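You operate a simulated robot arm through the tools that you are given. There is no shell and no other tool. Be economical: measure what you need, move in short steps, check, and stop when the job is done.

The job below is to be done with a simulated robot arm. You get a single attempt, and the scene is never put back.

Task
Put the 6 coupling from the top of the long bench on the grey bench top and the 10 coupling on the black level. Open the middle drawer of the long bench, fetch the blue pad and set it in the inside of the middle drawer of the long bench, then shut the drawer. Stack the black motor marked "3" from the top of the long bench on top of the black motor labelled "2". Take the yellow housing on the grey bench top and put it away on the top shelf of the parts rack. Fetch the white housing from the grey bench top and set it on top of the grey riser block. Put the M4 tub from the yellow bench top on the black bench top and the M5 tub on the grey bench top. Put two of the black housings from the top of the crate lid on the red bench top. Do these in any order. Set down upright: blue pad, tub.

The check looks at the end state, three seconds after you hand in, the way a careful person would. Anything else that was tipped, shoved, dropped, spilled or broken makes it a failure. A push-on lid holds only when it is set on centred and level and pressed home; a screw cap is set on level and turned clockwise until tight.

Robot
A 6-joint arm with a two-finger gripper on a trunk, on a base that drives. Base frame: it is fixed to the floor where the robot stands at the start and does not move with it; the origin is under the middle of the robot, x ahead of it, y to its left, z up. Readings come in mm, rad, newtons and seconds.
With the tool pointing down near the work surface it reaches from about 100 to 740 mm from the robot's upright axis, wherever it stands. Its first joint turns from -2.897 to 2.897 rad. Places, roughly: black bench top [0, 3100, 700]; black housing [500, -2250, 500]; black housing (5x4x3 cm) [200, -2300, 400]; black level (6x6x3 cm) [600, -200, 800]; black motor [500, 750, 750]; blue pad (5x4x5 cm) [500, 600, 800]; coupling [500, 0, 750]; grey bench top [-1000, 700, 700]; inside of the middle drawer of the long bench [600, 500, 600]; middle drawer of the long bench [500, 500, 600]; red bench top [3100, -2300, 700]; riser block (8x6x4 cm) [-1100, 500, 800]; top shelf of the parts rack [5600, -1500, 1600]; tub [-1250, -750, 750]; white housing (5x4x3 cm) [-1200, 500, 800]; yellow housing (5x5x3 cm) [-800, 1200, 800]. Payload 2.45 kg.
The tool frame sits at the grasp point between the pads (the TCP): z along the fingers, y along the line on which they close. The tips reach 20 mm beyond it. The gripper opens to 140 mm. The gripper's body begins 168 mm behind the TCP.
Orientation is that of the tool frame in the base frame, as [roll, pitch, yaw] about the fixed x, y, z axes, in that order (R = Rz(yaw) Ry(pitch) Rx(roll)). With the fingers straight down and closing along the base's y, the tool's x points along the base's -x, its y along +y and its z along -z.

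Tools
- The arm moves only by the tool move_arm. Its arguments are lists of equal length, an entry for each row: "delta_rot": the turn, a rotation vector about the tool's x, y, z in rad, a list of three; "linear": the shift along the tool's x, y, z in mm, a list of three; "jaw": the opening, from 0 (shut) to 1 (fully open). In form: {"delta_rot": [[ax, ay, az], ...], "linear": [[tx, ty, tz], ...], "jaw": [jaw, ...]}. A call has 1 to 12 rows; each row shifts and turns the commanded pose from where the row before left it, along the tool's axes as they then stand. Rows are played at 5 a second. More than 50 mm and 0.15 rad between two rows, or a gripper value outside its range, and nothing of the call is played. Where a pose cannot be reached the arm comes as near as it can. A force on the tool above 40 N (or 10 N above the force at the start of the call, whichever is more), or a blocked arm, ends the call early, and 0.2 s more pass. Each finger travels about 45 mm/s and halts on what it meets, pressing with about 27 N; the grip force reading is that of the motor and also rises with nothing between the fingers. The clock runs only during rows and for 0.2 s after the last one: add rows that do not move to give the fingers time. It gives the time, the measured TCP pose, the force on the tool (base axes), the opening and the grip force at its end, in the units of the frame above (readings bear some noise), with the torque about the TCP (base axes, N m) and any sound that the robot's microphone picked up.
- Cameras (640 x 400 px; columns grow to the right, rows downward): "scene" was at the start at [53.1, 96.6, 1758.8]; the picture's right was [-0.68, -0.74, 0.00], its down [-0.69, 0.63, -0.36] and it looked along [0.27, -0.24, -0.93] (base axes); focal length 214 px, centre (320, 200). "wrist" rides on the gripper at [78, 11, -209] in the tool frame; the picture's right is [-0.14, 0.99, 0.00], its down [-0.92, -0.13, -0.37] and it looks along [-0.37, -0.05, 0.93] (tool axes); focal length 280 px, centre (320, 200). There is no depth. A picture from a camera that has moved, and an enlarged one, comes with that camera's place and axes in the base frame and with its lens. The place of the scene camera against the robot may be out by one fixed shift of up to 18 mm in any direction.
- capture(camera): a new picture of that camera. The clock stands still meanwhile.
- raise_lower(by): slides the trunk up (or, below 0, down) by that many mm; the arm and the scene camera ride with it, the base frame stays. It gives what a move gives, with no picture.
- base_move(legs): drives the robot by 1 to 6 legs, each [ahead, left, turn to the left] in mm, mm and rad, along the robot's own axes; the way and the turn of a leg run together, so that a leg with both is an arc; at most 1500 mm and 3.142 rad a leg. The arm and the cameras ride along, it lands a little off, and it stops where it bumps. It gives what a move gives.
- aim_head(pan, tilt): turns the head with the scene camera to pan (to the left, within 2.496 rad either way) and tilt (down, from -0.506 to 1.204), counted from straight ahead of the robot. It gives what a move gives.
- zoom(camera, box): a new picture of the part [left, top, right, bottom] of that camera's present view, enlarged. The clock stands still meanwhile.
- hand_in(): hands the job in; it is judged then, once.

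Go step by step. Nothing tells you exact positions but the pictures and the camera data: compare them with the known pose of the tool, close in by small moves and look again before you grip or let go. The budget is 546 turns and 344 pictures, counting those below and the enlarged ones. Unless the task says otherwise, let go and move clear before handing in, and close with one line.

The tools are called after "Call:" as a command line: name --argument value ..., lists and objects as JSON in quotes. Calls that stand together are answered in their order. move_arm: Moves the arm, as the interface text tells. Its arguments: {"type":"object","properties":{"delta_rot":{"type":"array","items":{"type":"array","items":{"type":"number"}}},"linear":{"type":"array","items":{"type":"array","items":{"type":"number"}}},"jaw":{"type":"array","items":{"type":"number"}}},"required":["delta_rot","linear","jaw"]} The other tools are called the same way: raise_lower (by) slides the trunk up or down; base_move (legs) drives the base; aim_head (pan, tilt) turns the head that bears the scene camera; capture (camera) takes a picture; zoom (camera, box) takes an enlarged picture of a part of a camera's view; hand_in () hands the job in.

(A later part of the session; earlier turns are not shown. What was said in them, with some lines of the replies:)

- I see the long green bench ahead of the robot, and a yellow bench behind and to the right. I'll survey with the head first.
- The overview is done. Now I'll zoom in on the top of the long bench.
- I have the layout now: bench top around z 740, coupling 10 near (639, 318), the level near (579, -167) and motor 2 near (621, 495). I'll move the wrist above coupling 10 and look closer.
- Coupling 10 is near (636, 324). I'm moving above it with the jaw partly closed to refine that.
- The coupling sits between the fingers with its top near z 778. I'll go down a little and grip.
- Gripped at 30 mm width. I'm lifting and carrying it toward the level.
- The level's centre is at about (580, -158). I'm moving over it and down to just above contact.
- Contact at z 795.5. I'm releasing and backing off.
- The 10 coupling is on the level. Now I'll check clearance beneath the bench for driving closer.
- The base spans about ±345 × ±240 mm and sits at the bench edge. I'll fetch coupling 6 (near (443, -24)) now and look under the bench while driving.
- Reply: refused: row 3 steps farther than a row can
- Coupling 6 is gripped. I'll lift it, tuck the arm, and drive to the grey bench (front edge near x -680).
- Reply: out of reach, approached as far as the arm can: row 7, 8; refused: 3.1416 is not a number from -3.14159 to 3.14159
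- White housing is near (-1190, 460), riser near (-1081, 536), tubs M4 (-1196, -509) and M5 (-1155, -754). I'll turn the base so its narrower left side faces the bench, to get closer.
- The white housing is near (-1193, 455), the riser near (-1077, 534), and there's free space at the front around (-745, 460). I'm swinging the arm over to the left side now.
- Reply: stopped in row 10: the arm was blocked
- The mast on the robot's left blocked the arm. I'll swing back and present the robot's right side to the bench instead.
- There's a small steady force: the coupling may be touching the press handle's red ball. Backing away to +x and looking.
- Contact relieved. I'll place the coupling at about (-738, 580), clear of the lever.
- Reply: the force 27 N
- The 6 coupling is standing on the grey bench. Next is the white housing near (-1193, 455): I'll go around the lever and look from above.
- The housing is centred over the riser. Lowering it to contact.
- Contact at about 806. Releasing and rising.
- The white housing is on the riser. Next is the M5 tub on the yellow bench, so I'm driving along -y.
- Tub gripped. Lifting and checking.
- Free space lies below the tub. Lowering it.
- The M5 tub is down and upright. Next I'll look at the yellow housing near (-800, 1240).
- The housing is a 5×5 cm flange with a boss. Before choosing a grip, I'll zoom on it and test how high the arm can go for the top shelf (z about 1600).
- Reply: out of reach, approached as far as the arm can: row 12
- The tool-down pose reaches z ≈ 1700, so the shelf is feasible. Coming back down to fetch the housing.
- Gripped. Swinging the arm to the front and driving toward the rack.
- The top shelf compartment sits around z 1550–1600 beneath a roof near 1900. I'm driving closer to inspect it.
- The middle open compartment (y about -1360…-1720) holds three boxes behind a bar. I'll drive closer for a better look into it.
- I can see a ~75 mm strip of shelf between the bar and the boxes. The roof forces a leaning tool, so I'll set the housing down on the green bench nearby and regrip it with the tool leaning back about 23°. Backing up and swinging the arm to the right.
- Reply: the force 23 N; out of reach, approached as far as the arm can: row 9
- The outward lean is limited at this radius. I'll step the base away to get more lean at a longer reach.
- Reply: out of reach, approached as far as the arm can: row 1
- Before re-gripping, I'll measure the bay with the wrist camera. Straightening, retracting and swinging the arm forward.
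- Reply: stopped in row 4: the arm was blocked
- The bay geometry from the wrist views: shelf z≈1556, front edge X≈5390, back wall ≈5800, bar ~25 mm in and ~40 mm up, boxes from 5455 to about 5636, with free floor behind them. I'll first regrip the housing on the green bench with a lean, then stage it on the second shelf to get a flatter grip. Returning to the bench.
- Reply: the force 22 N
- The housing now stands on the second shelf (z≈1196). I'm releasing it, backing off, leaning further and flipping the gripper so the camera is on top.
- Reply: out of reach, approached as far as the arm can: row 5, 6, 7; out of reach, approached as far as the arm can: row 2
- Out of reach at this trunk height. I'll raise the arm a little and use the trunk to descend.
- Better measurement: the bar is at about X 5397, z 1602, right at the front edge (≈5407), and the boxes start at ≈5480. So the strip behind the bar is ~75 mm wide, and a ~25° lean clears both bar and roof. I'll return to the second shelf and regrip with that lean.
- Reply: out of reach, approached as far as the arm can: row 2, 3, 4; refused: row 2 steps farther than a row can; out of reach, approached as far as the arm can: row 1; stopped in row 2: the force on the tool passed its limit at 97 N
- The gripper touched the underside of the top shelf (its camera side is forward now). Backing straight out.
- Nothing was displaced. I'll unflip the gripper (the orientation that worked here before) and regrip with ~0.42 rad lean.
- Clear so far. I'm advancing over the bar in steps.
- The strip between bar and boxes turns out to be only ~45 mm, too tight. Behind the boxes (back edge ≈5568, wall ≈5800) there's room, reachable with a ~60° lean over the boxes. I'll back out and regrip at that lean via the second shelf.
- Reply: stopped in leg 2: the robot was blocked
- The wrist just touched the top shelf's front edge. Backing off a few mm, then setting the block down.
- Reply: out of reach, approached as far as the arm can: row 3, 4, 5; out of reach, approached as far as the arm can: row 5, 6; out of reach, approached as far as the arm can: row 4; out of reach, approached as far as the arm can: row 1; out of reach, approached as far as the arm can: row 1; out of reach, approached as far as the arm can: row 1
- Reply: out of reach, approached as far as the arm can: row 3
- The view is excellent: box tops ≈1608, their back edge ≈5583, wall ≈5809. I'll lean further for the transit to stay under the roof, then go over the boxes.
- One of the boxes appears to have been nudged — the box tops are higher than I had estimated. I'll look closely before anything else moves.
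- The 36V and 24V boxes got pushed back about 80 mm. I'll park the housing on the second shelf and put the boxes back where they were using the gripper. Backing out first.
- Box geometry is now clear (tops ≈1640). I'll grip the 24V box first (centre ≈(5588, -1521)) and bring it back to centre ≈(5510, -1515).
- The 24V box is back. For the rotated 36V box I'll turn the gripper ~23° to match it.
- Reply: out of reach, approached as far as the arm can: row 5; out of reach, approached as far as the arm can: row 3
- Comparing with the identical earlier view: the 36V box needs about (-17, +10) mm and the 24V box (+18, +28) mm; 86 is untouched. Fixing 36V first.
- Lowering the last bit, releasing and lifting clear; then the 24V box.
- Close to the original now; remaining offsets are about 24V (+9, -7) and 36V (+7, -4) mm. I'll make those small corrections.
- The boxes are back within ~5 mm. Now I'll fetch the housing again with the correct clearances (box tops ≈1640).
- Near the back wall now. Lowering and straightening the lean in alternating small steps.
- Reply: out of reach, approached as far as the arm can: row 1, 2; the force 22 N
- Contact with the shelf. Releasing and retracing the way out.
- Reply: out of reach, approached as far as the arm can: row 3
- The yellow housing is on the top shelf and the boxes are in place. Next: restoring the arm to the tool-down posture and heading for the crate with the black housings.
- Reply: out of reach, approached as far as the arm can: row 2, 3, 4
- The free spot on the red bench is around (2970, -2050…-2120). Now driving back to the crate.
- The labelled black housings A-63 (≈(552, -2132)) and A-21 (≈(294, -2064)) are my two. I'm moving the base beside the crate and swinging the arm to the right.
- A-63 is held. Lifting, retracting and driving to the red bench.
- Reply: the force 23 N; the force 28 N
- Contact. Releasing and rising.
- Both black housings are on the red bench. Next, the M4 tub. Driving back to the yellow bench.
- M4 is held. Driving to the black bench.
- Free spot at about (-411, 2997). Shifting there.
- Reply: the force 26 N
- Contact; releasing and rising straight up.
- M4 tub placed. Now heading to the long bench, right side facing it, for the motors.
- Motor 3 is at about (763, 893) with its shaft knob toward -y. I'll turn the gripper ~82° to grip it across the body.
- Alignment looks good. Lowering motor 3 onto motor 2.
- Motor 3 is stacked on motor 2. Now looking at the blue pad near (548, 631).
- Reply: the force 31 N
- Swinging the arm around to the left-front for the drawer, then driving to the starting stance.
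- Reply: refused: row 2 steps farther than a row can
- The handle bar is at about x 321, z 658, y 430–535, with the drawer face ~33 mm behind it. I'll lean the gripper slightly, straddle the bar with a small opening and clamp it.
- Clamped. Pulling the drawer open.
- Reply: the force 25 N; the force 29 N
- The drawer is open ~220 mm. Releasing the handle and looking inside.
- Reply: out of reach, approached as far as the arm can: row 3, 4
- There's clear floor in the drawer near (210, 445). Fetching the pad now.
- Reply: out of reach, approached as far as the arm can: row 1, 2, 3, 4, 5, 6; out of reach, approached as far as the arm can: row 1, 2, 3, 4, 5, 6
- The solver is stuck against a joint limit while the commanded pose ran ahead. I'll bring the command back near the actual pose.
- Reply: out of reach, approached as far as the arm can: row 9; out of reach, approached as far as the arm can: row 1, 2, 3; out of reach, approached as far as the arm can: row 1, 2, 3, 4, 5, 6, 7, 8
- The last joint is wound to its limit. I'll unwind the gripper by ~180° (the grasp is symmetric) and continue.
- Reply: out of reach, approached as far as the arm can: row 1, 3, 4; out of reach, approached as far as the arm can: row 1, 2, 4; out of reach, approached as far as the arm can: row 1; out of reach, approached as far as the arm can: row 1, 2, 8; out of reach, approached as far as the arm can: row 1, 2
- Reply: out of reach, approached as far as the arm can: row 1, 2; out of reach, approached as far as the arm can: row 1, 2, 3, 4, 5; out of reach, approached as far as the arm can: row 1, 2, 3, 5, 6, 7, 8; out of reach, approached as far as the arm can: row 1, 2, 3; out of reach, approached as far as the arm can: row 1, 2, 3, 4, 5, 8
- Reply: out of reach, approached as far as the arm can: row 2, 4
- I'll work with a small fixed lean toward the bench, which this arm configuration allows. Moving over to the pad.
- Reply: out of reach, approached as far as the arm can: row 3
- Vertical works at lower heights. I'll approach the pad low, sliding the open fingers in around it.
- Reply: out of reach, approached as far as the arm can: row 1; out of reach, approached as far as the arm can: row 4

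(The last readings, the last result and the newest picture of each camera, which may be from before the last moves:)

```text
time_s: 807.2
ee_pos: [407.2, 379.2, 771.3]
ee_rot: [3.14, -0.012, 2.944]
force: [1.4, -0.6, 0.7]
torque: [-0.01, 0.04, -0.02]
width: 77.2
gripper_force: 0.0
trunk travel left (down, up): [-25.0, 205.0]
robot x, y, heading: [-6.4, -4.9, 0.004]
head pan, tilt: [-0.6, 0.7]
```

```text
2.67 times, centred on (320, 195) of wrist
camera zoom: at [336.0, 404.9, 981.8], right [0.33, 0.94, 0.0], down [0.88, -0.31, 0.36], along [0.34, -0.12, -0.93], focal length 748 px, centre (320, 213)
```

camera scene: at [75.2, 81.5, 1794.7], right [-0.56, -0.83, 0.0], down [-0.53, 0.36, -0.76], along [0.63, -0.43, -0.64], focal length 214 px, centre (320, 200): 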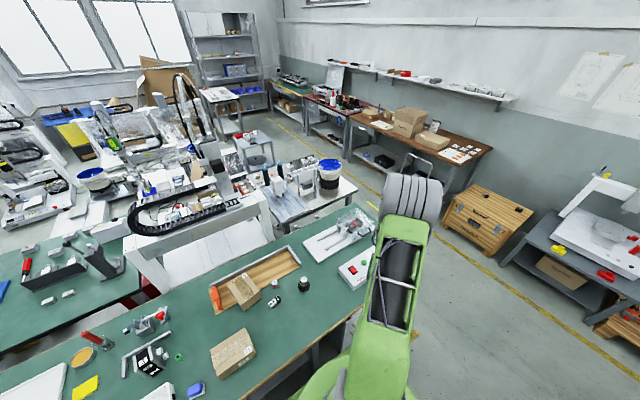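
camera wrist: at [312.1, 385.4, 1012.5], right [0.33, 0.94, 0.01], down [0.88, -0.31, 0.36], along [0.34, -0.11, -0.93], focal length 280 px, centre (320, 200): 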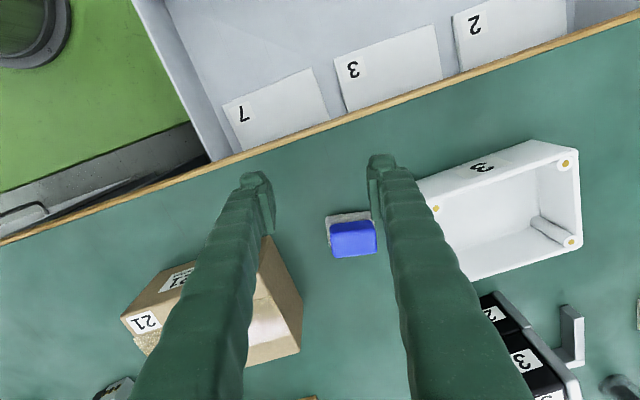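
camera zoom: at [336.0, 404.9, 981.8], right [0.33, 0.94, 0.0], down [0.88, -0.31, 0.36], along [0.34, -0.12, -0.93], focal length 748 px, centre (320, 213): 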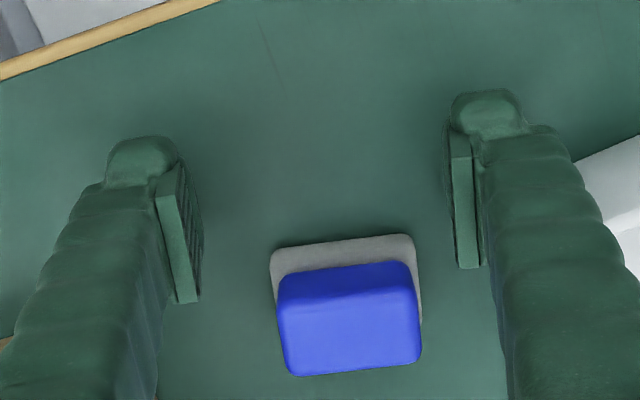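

Call:
move_arm --delta_rot '[[0, 0, 0], [0, 0, 0], [0, 0, 0], [0, 0, 0], [0, 0, 0], [0, 0, 0], [0, 0, 0]]' --linear '[[-21, 3, 0], [-21, 3, 0], [0, 0, 0], [0, 0, 0], [0, 0, 0], [0, 0, 0], [0, 0, 0]]' --jaw '[0.55, 0.55, 0.45, 0.3, 0.22, 0.22, 0.22]'

Call:
zoom --camera "wrist" --box '[200, 120, 440, 270]'

```text
time_s: 808.8
ee_pos: [449.0, 377.8, 770.9]
ee_rot: [3.14, -0.01, 2.945]
force: [0.4, -0.9, 2.4]
torque: [-0.06, -0.07, 0.0]
width: 42.5
gripper_force: 26.9
trunk travel left (down, up): [-25.0, 205.0]
robot x, y, heading: [-6.6, -2.5, 0.003]
head pan, tilt: [-0.6, 0.7]
```

```text
2.67 times, centred on (320, 195) of wrist
camera zoom: at [378.4, 402.4, 981.8], right [0.33, 0.94, 0.0], down [0.88, -0.31, 0.36], along [0.34, -0.12, -0.93], focal length 748 px, centre (320, 213)
```

zoom: 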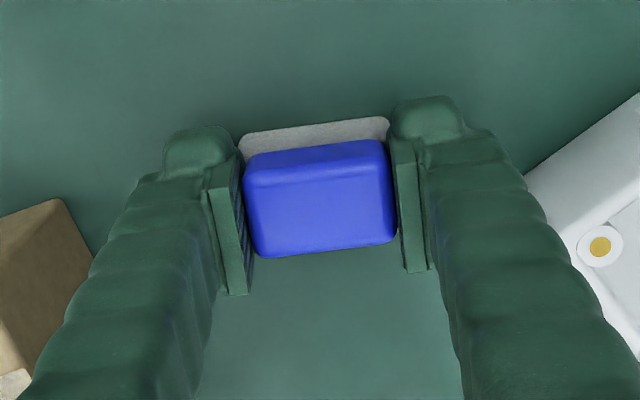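

Call:
move_arm --delta_rot '[[0, 0, 0], [0, 0, 0], [0, 0, 0], [0, 0, 0], [0, 0, 0], [0, 0, 0], [0, 0, 0], [0, 0, 0]]' --linear '[[0, 0, -18], [40.6, 4.2, 0], [40.6, 4.2, 0], [40.6, 4.2, 0], [40.6, 4.2, 0], [40.6, 4.2, 0], [40.6, 4.2, 0], [0, 0, 0]]' --jaw '[0.22, 0.22, 0.22, 0.22, 0.22, 0.22, 0.22, 0.22]'

Call:
capture --camera "wrist"

```text
time_s: 810.6
ee_pos: [218.2, 450.0, 791.1]
ee_rot: [3.141, -0.011, 2.944]
force: [0.3, -0.1, -0.4]
torque: [-0.04, -0.04, -0.02]
width: 42.7
gripper_force: 26.7
trunk travel left (down, up): [-25.0, 205.0]
robot x, y, heading: [-3.8, -4.9, -0.004]
head pan, tilt: [-0.6, 0.7]
```

```text
93 pictures are left
camera wrist: at [146.1, 475.3, 1002.4], right [0.33, 0.94, 0.0], down [0.88, -0.31, 0.36], along [0.34, -0.12, -0.93], focal length 280 px, centre (320, 200)
```

wrist: 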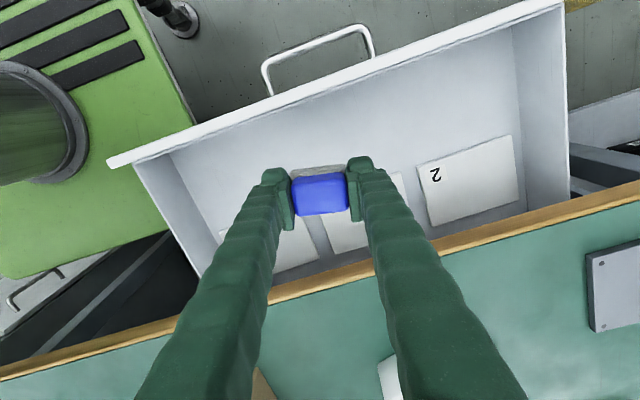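

Call:
move_arm --delta_rot '[[0, 0, 0], [0, 0, 0], [0, 0, 0], [0, 0, 0]]' --linear '[[8, 0, 40], [0, 0, 40], [0, 0, 30], [0, 0, 0]]' --jaw '[0.22, 0.22, 0.22, 0.22]'

Call:
zoom --camera "wrist" --box '[200, 80, 440, 230]'

```text
time_s: 811.6
ee_pos: [206.7, 450.2, 679.7]
ee_rot: [3.141, -0.011, 2.944]
force: [0.7, -0.7, -0.4]
torque: [-0.01, 0.02, 0.03]
width: 42.6
gripper_force: 26.5
trunk travel left (down, up): [-25.0, 205.0]
robot x, y, heading: [-8.4, -8.3, -0.005]
head pan, tilt: [-0.6, 0.7]
```

```text
2.67 times, centred on (320, 155) of wrist
camera zoom: at [134.9, 475.7, 890.6], right [0.33, 0.94, 0.0], down [0.88, -0.31, 0.36], along [0.34, -0.12, -0.93], focal length 748 px, centre (320, 320)
```

zoom: 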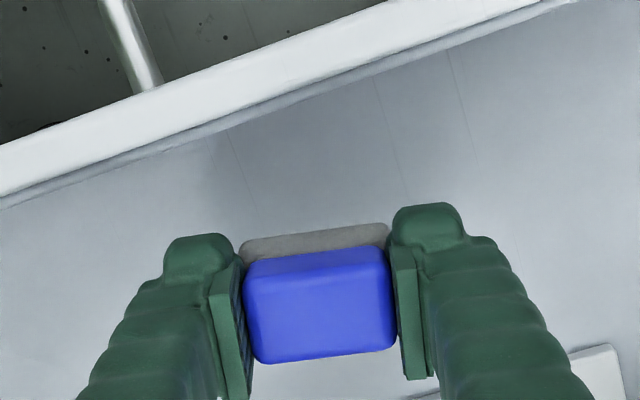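

Call:
move_arm --delta_rot '[[0, 0, 0], [0, 0, 0], [0, 0, 0], [0, 0, 0], [0, 0, 0], [0, 0, 0]]' --linear '[[0, 0, 5], [0, 0, 5], [0, 0, 5], [0, 0, 5], [0, 0, 4], [0, 0, 0]]' --jaw '[0.22, 0.22, 0.22, 0.22, 0.22, 0.22]'

Call:
move_arm --delta_rot '[[0, 0, 0], [0, 0, 0], [0, 0, 0], [0, 0, 0], [0, 0, 0]]' --linear '[[0, 0, 3], [0, 0, 3], [0, 0, 3], [0, 0, 3], [0, 0, 0]]' --jaw '[0.22, 0.22, 0.22, 0.22, 0.22]'

```text
time_s: 813.0
ee_pos: [206.4, 452.7, 657.2]
ee_rot: [3.139, -0.013, 2.944]
force: [0.0, -0.5, -0.3]
torque: [0.01, -0.01, -0.01]
width: 42.4
gripper_force: 27.3
trunk travel left (down, up): [-25.0, 205.0]
robot x, y, heading: [-1.3, -5.1, -0.004]
head pan, tilt: [-0.6, 0.7]
```

```text
time_s: 814.2
ee_pos: [206.0, 450.2, 645.6]
ee_rot: [-3.139, -0.012, 2.944]
force: [0.6, -0.3, 0.6]
torque: [0.0, 0.01, 0.01]
width: 42.6
gripper_force: 26.7
trunk travel left (down, up): [-25.0, 205.0]
robot x, y, heading: [-9.0, -5.3, 0.003]
head pan, tilt: [-0.6, 0.7]
```

Call:
move_arm --delta_rot '[[0, 0, 0], [0, 0, 0], [0, 0, 0], [0, 0, 0], [0, 0, 0]]' --linear '[[0, 0, 3], [0, 0, 3], [0, 0, 3], [0, 0, 3], [0, 0, 0]]' --jaw '[0.22, 0.22, 0.22, 0.22, 0.22]'

Call:
move_arm --delta_rot '[[0, 0, 0], [0, 0, 0], [0, 0, 0], [0, 0, 0], [0, 0, 0]]' --linear '[[0, 0, 3], [0, 0, 3], [0, 0, 3], [0, 0, 3], [0, 0, 0]]' --jaw '[0.22, 0.22, 0.22, 0.22, 0.22]'

```text
time_s: 815.1
ee_pos: [207.2, 448.9, 639.9]
ee_rot: [3.139, -0.013, 2.943]
force: [-1.2, -5.0, 25.0]
torque: [-0.23, -0.09, -0.04]
width: 42.7
gripper_force: 26.9
trunk travel left (down, up): [-25.0, 205.0]
robot x, y, heading: [-8.1, -9.5, 0.003]
head pan, tilt: [-0.6, 0.7]
stopped in row 4: the force on the tool passed its limit at 48 N (the readings are from after the stop); the commanded pose is now the measured one
```

```text
time_s: 815.4
ee_pos: [208.0, 450.4, 639.5]
ee_rot: [3.138, -0.011, 2.943]
force: [-0.9, -5.9, 22.0]
torque: [-0.15, -0.12, -0.02]
width: 42.8
gripper_force: 27.3
trunk travel left (down, up): [-25.0, 205.0]
robot x, y, heading: [-5.8, -2.2, 0.004]
head pan, tilt: [-0.6, 0.7]
stopped in row 1: the force on the tool passed its limit at 46 N (the readings are from after the stop); the commanded pose is now the measured one
```

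Call:
move_arm --delta_rot '[[0, 0, 0], [0, 0, 0], [0, 0, 0], [0, 0, 0], [0, 0, 0], [0, 0, 0], [0, 0, 0]]' --linear '[[0, 0, -2], [0, 0, 0], [0, 0, 0], [0, 0, -25], [0, 0, -45], [0, 0, -45], [0, 0, -20]]' --jaw '[0.32, 0.4, 0.5, 0.5, 0.5, 0.5, 0.5]'

Call:
capture --camera "wrist"

```text
time_s: 817.0
ee_pos: [209.8, 449.3, 776.1]
ee_rot: [3.14, -0.011, 2.944]
force: [0.5, 0.5, 0.0]
torque: [-0.02, 0.02, 0.0]
width: 69.9
gripper_force: 0.1
trunk travel left (down, up): [-25.0, 205.0]
robot x, y, heading: [-7.0, -0.6, 0.006]
head pan, tilt: [-0.6, 0.7]
```

```text
91 pictures are left
camera wrist: at [138.4, 475.4, 987.3], right [0.33, 0.94, 0.0], down [0.88, -0.31, 0.36], along [0.34, -0.12, -0.93], focal length 280 px, centre (320, 200)
```

wrist: 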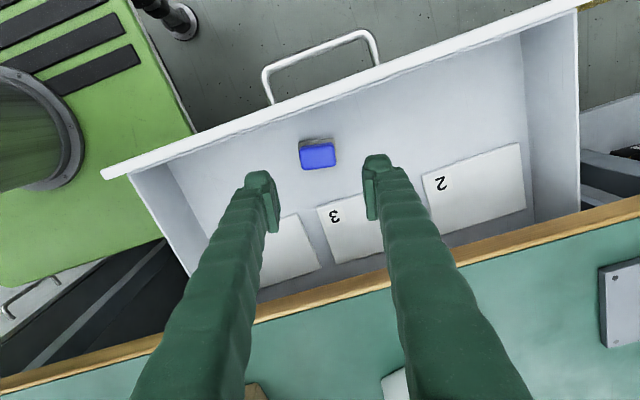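

The pad stands upright in the drawer. Now I'll get in front of the handle and push the drawer shut gently.

Call:
move_arm --delta_rot '[[0, 0, 0], [0, 0, 0], [0, 0, 0], [0, 0, 0], [0, 0, 0]]' --linear '[[43, 0, 0], [43, 0, 0], [43, 0, 0], [43, 0, 0], [0, 0, 0]]' --jaw '[0, 0, 0, 0, 0]'

Call:
capture --camera "wrist"

```text
time_s: 818.2
ee_pos: [39.8, 482.0, 777.5]
ee_rot: [3.139, -0.012, 2.945]
force: [0.2, 0.4, 0.0]
torque: [0.01, -0.01, 0.0]
width: 0.0
gripper_force: 27.1
trunk travel left (down, up): [-25.0, 205.0]
robot x, y, heading: [-2.3, -8.7, -0.002]
head pan, tilt: [-0.6, 0.7]
```

```text
90 pictures are left
camera wrist: at [-31.3, 507.3, 989.0], right [0.33, 0.94, 0.0], down [0.88, -0.31, 0.36], along [0.34, -0.12, -0.93], focal length 280 px, centre (320, 200)
```

wrist: 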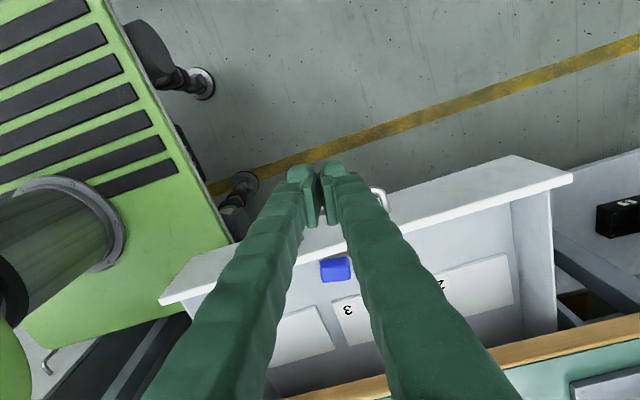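

Call:
move_arm --delta_rot '[[0, 0, 0], [0, 0, 0], [0, 0, 0], [0, 0, 0]]' --linear '[[0, 0, 40], [0, 0, 40], [0, 0, 34], [0, 0, 0]]' --jaw '[0, 0, 0, 0]'

Call:
move_arm --delta_rot '[[0, 0, 0], [0, 0, 0], [0, 0, 0], [0, 0, 0], [0, 0, 0], [0, 0, 0], [0, 0, 0]]' --linear '[[-10, -2, 0], [-10, -2, 0], [-8, -1.6, 0], [-8, -1.6, 0], [-8, -1.6, 0], [-8, -1.6, 0], [0, 0, 0]]' --jaw '[0, 0, 0, 0, 0, 0, 0]'

Call:
capture --camera "wrist"

```text
time_s: 819.2
ee_pos: [38.9, 483.0, 665.2]
ee_rot: [3.14, -0.014, 2.942]
force: [0.6, 0.3, 0.2]
torque: [-0.02, -0.02, -0.01]
width: 0.0
gripper_force: 26.8
trunk travel left (down, up): [-25.0, 205.0]
robot x, y, heading: [-8.0, -4.7, 0.001]
head pan, tilt: [-0.6, 0.7]
```

```text
time_s: 820.8
ee_pos: [88.2, 464.6, 661.8]
ee_rot: [3.141, -0.012, 2.943]
force: [0.5, 0.2, 0.0]
torque: [0.03, -0.01, 0.01]
width: 0.1
gripper_force: 26.3
trunk travel left (down, up): [-25.0, 205.0]
robot x, y, heading: [-6.7, -4.3, 0.0]
head pan, tilt: [-0.6, 0.7]
```

```text
89 pictures are left
camera wrist: at [16.6, 489.5, 873.2], right [0.33, 0.94, 0.0], down [0.88, -0.31, 0.36], along [0.34, -0.12, -0.93], focal length 280 px, centre (320, 200)
```

wrist: 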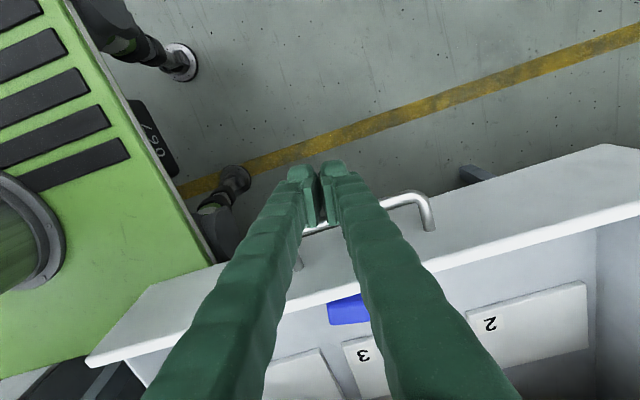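

Call:
move_arm --delta_rot '[[0, 0, 0], [0, 0, 0], [0, 0, 0], [0, 0, 0], [0, 0, 0], [0, 0, 0], [0, 0, 0], [0, 0, 0], [0, 0, 0], [0, 0, 0], [0, 0, 0], [0, 0, 0]]' --linear '[[-6, 3, 0], [-9, 3, 0], [-11.8, 3.5, 0], [-11.8, 3.5, 0], [-11.8, 3.5, 0], [-11.8, 3.5, 0], [-11.8, 3.5, 0], [-11.8, 3.5, 0], [-11.8, 3.5, 0], [-11.8, 3, 0], [-8, 2, 0], [-5, 1, 0]]' --jaw '[0, 0, 0, 0, 0, 0, 0, 0, 0, 0, 0, 0]'

Call:
capture --camera "wrist"

```text
time_s: 823.4
ee_pos: [215.7, 474.9, 661.7]
ee_rot: [3.139, -0.012, 2.944]
force: [0.6, -0.2, -1.2]
torque: [-0.02, 0.01, 0.02]
width: 0.0
gripper_force: 27.4
trunk travel left (down, up): [-25.0, 205.0]
robot x, y, heading: [-8.2, -4.1, -0.002]
head pan, tilt: [-0.6, 0.7]
```

```text
88 pictures are left
camera wrist: at [144.0, 501.7, 872.6], right [0.33, 0.94, 0.0], down [0.88, -0.31, 0.36], along [0.34, -0.12, -0.93], focal length 280 px, centre (320, 200)
```

wrist: 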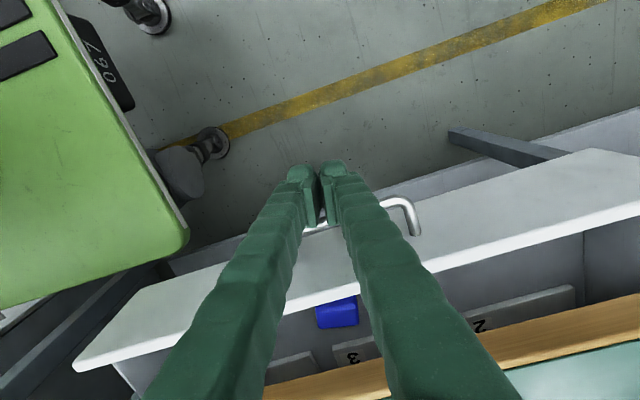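

Call:
move_arm --delta_rot '[[0, 0, 0], [0, 0, 0], [0, 0, 0], [0, 0, 0], [0, 0, 0], [0, 0, 0], [0, 0, 0], [0, 0, 0], [0, 0, 0], [0, 0, 0], [0, 0, 0]]' --linear '[[-6, 1.2, 0], [-8.8, 1.8, 0], [-8.8, 1.8, 0], [-8.8, 1.8, 0], [-8.8, 1.8, 0], [-8.8, 1.8, 0], [-8.8, 1.8, 0], [-6, 1.2, 0], [-4, 0.8, 0], [-3, 0.6, 0], [0, 0, 0]]' --jaw '[0, 0, 0, 0, 0, 0, 0, 0, 0, 0, 0]'

Call:
move_arm --delta_rot '[[0, 0, 0], [0, 0, 0], [0, 0, 0], [0, 0, 0], [0, 0, 0], [0, 0, 0]]' --linear '[[-2, 0.4, 0], [-2, 0.4, 0], [-2, 0.4, 0], [-2, 0.4, 0], [-2, 0.4, 0], [0, 0, 0]]' --jaw '[0, 0, 0, 0, 0, 0]'

Call:
capture --camera "wrist"

```text
time_s: 825.8
ee_pos: [288.6, 476.0, 660.1]
ee_rot: [3.138, -0.011, 2.942]
force: [0.0, -1.1, -0.4]
torque: [0.03, 0.03, 0.02]
width: 0.0
gripper_force: 27.6
trunk travel left (down, up): [-25.0, 205.0]
robot x, y, heading: [-2.6, -4.7, 0.001]
head pan, tilt: [-0.6, 0.7]
```

```text
time_s: 827.2
ee_pos: [294.9, 475.9, 660.7]
ee_rot: [-3.14, -0.012, 2.945]
force: [-32.2, 4.8, -2.0]
torque: [0.03, 0.22, 0.37]
width: 0.0
gripper_force: 27.6
trunk travel left (down, up): [-25.0, 205.0]
robot x, y, heading: [-5.8, -4.6, 0.002]
head pan, tilt: [-0.6, 0.7]
```

```text
87 pictures are left
camera wrist: at [224.2, 501.1, 870.8], right [0.33, 0.94, 0.0], down [0.88, -0.31, 0.36], along [0.34, -0.12, -0.93], focal length 280 px, centre (320, 200)
```

wrist: 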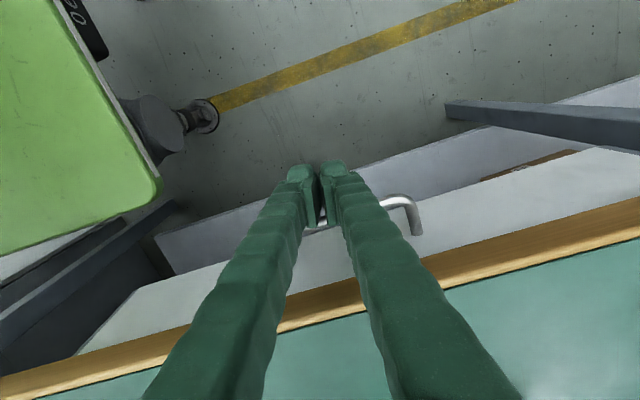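

The drawer is shut against its stop. Backing clear and checking the bench.

Call:
move_arm --delta_rot '[[0, 0, 0], [0, 0, 0], [0, 0, 0], [0, 0, 0], [0, 0, 0], [0, 0, 0]]' --linear '[[15, -3, 0], [40, -8, 0], [40, -8, 0], [0, 0, -40], [0, 0, -40], [0, 0, -30]]' --jaw '[0, 0, 0, 0, 0, 0]'

Call:
aim_head --pan 0.1 --tilt 1.0

Call:
capture --camera "scene"

Call:
capture --camera "wrist"

```text
time_s: 828.6
ee_pos: [203.7, 475.6, 771.5]
ee_rot: [3.139, -0.013, 2.942]
force: [0.0, 0.2, 0.3]
torque: [0.0, -0.03, 0.0]
width: 0.1
gripper_force: 27.0
trunk travel left (down, up): [-25.0, 205.0]
robot x, y, heading: [-9.6, -5.9, 0.0]
head pan, tilt: [-0.6, 0.7]
```

```text
time_s: 829.7
ee_pos: [201.8, 474.9, 769.6]
ee_rot: [3.138, -0.012, 2.944]
force: [-0.4, 1.0, 0.1]
torque: [-0.04, 0.0, 0.01]
width: 0.1
gripper_force: 27.3
trunk travel left (down, up): [-25.0, 205.0]
robot x, y, heading: [-7.5, -8.7, 0.002]
head pan, tilt: [0.099, 1.0]
```

```text
86 pictures are left
camera scene: at [74.4, 136.1, 1771.4], right [0.1, -0.99, 0.0], down [-0.84, -0.08, -0.54], along [0.54, 0.05, -0.84], focal length 214 px, centre (320, 200)
```

scene: 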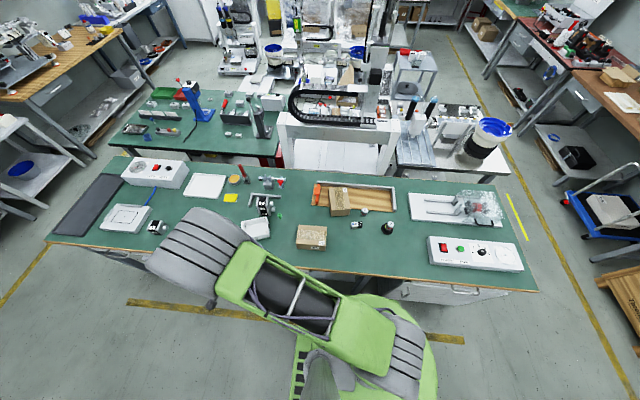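

```text
85 pictures are left
camera wrist: at [131.9, 501.0, 982.1], right [0.33, 0.94, 0.0], down [0.88, -0.31, 0.36], along [0.34, -0.12, -0.93], focal length 280 px, centre (320, 200)
```

wrist: 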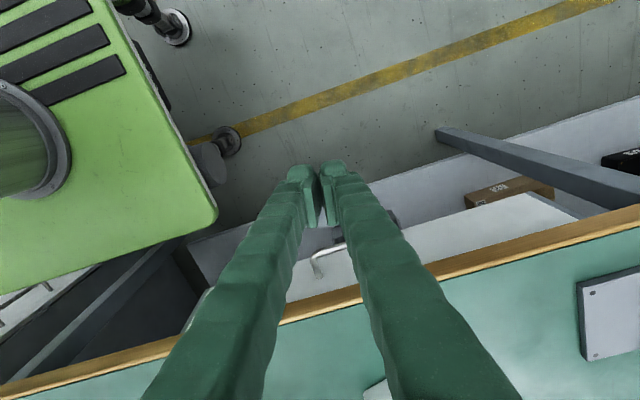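

Call:
zoom --camera "scene" --box '[220, 160, 420, 260]'

```text
3.20 times, centred on (320, 210) of scene
camera zoom: at [74.4, 136.1, 1771.4], right [0.1, -0.99, 0.0], down [-0.84, -0.08, -0.54], along [0.54, 0.05, -0.84], focal length 686 px, centre (320, 168)
```

zoom: 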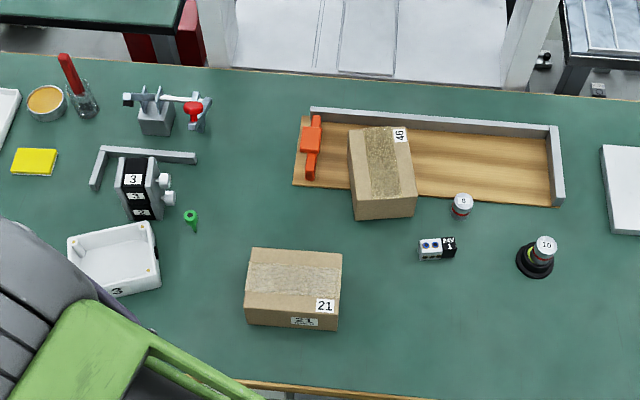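

Call:
aim_head --pan 2.4 --tilt 0.6

Call:
zoom --camera "scene" --box '[140, 160, 440, 350]'

```text
time_s: 831.8
ee_pos: [202.8, 475.7, 770.8]
ee_rot: [3.139, -0.013, 2.942]
force: [0.4, -0.6, -0.4]
torque: [0.02, 0.0, -0.03]
width: 0.2
gripper_force: 27.2
trunk travel left (down, up): [-25.0, 205.0]
robot x, y, heading: [-7.6, -6.1, 0.002]
head pan, tilt: [2.4, 0.6]
```

```text
2.11 times, centred on (290, 255) of scene
camera zoom: at [-60.2, 188.7, 1803.4], right [0.67, 0.74, 0.0], down [0.42, -0.38, -0.83], along [-0.61, 0.56, -0.56], focal length 452 px, centre (383, 84)
```

zoom: 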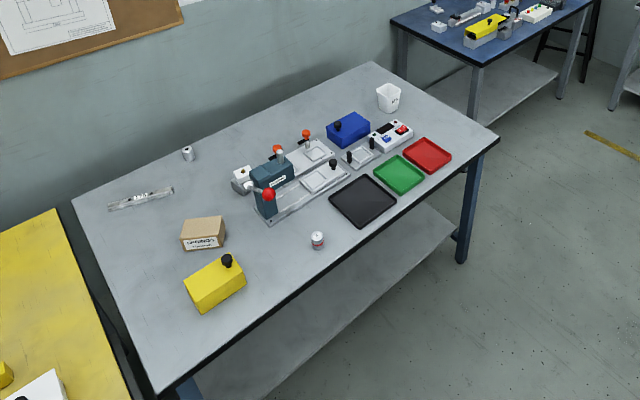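

Everything checked is in place: both couplings, the M5 tub, the white housing on the riser, the motor stack and the shut drawer. Handing in.

Call:
hand_in

```text
The job is handed in.
```

All the requested moves are done and the job is handed in, but one thing went wrong. While placing the yellow housing I pushed the "36V" and "24V" boxes on the rack's top shelf back about 80 mm, then returned both to within roughly 5 mm of where they started.
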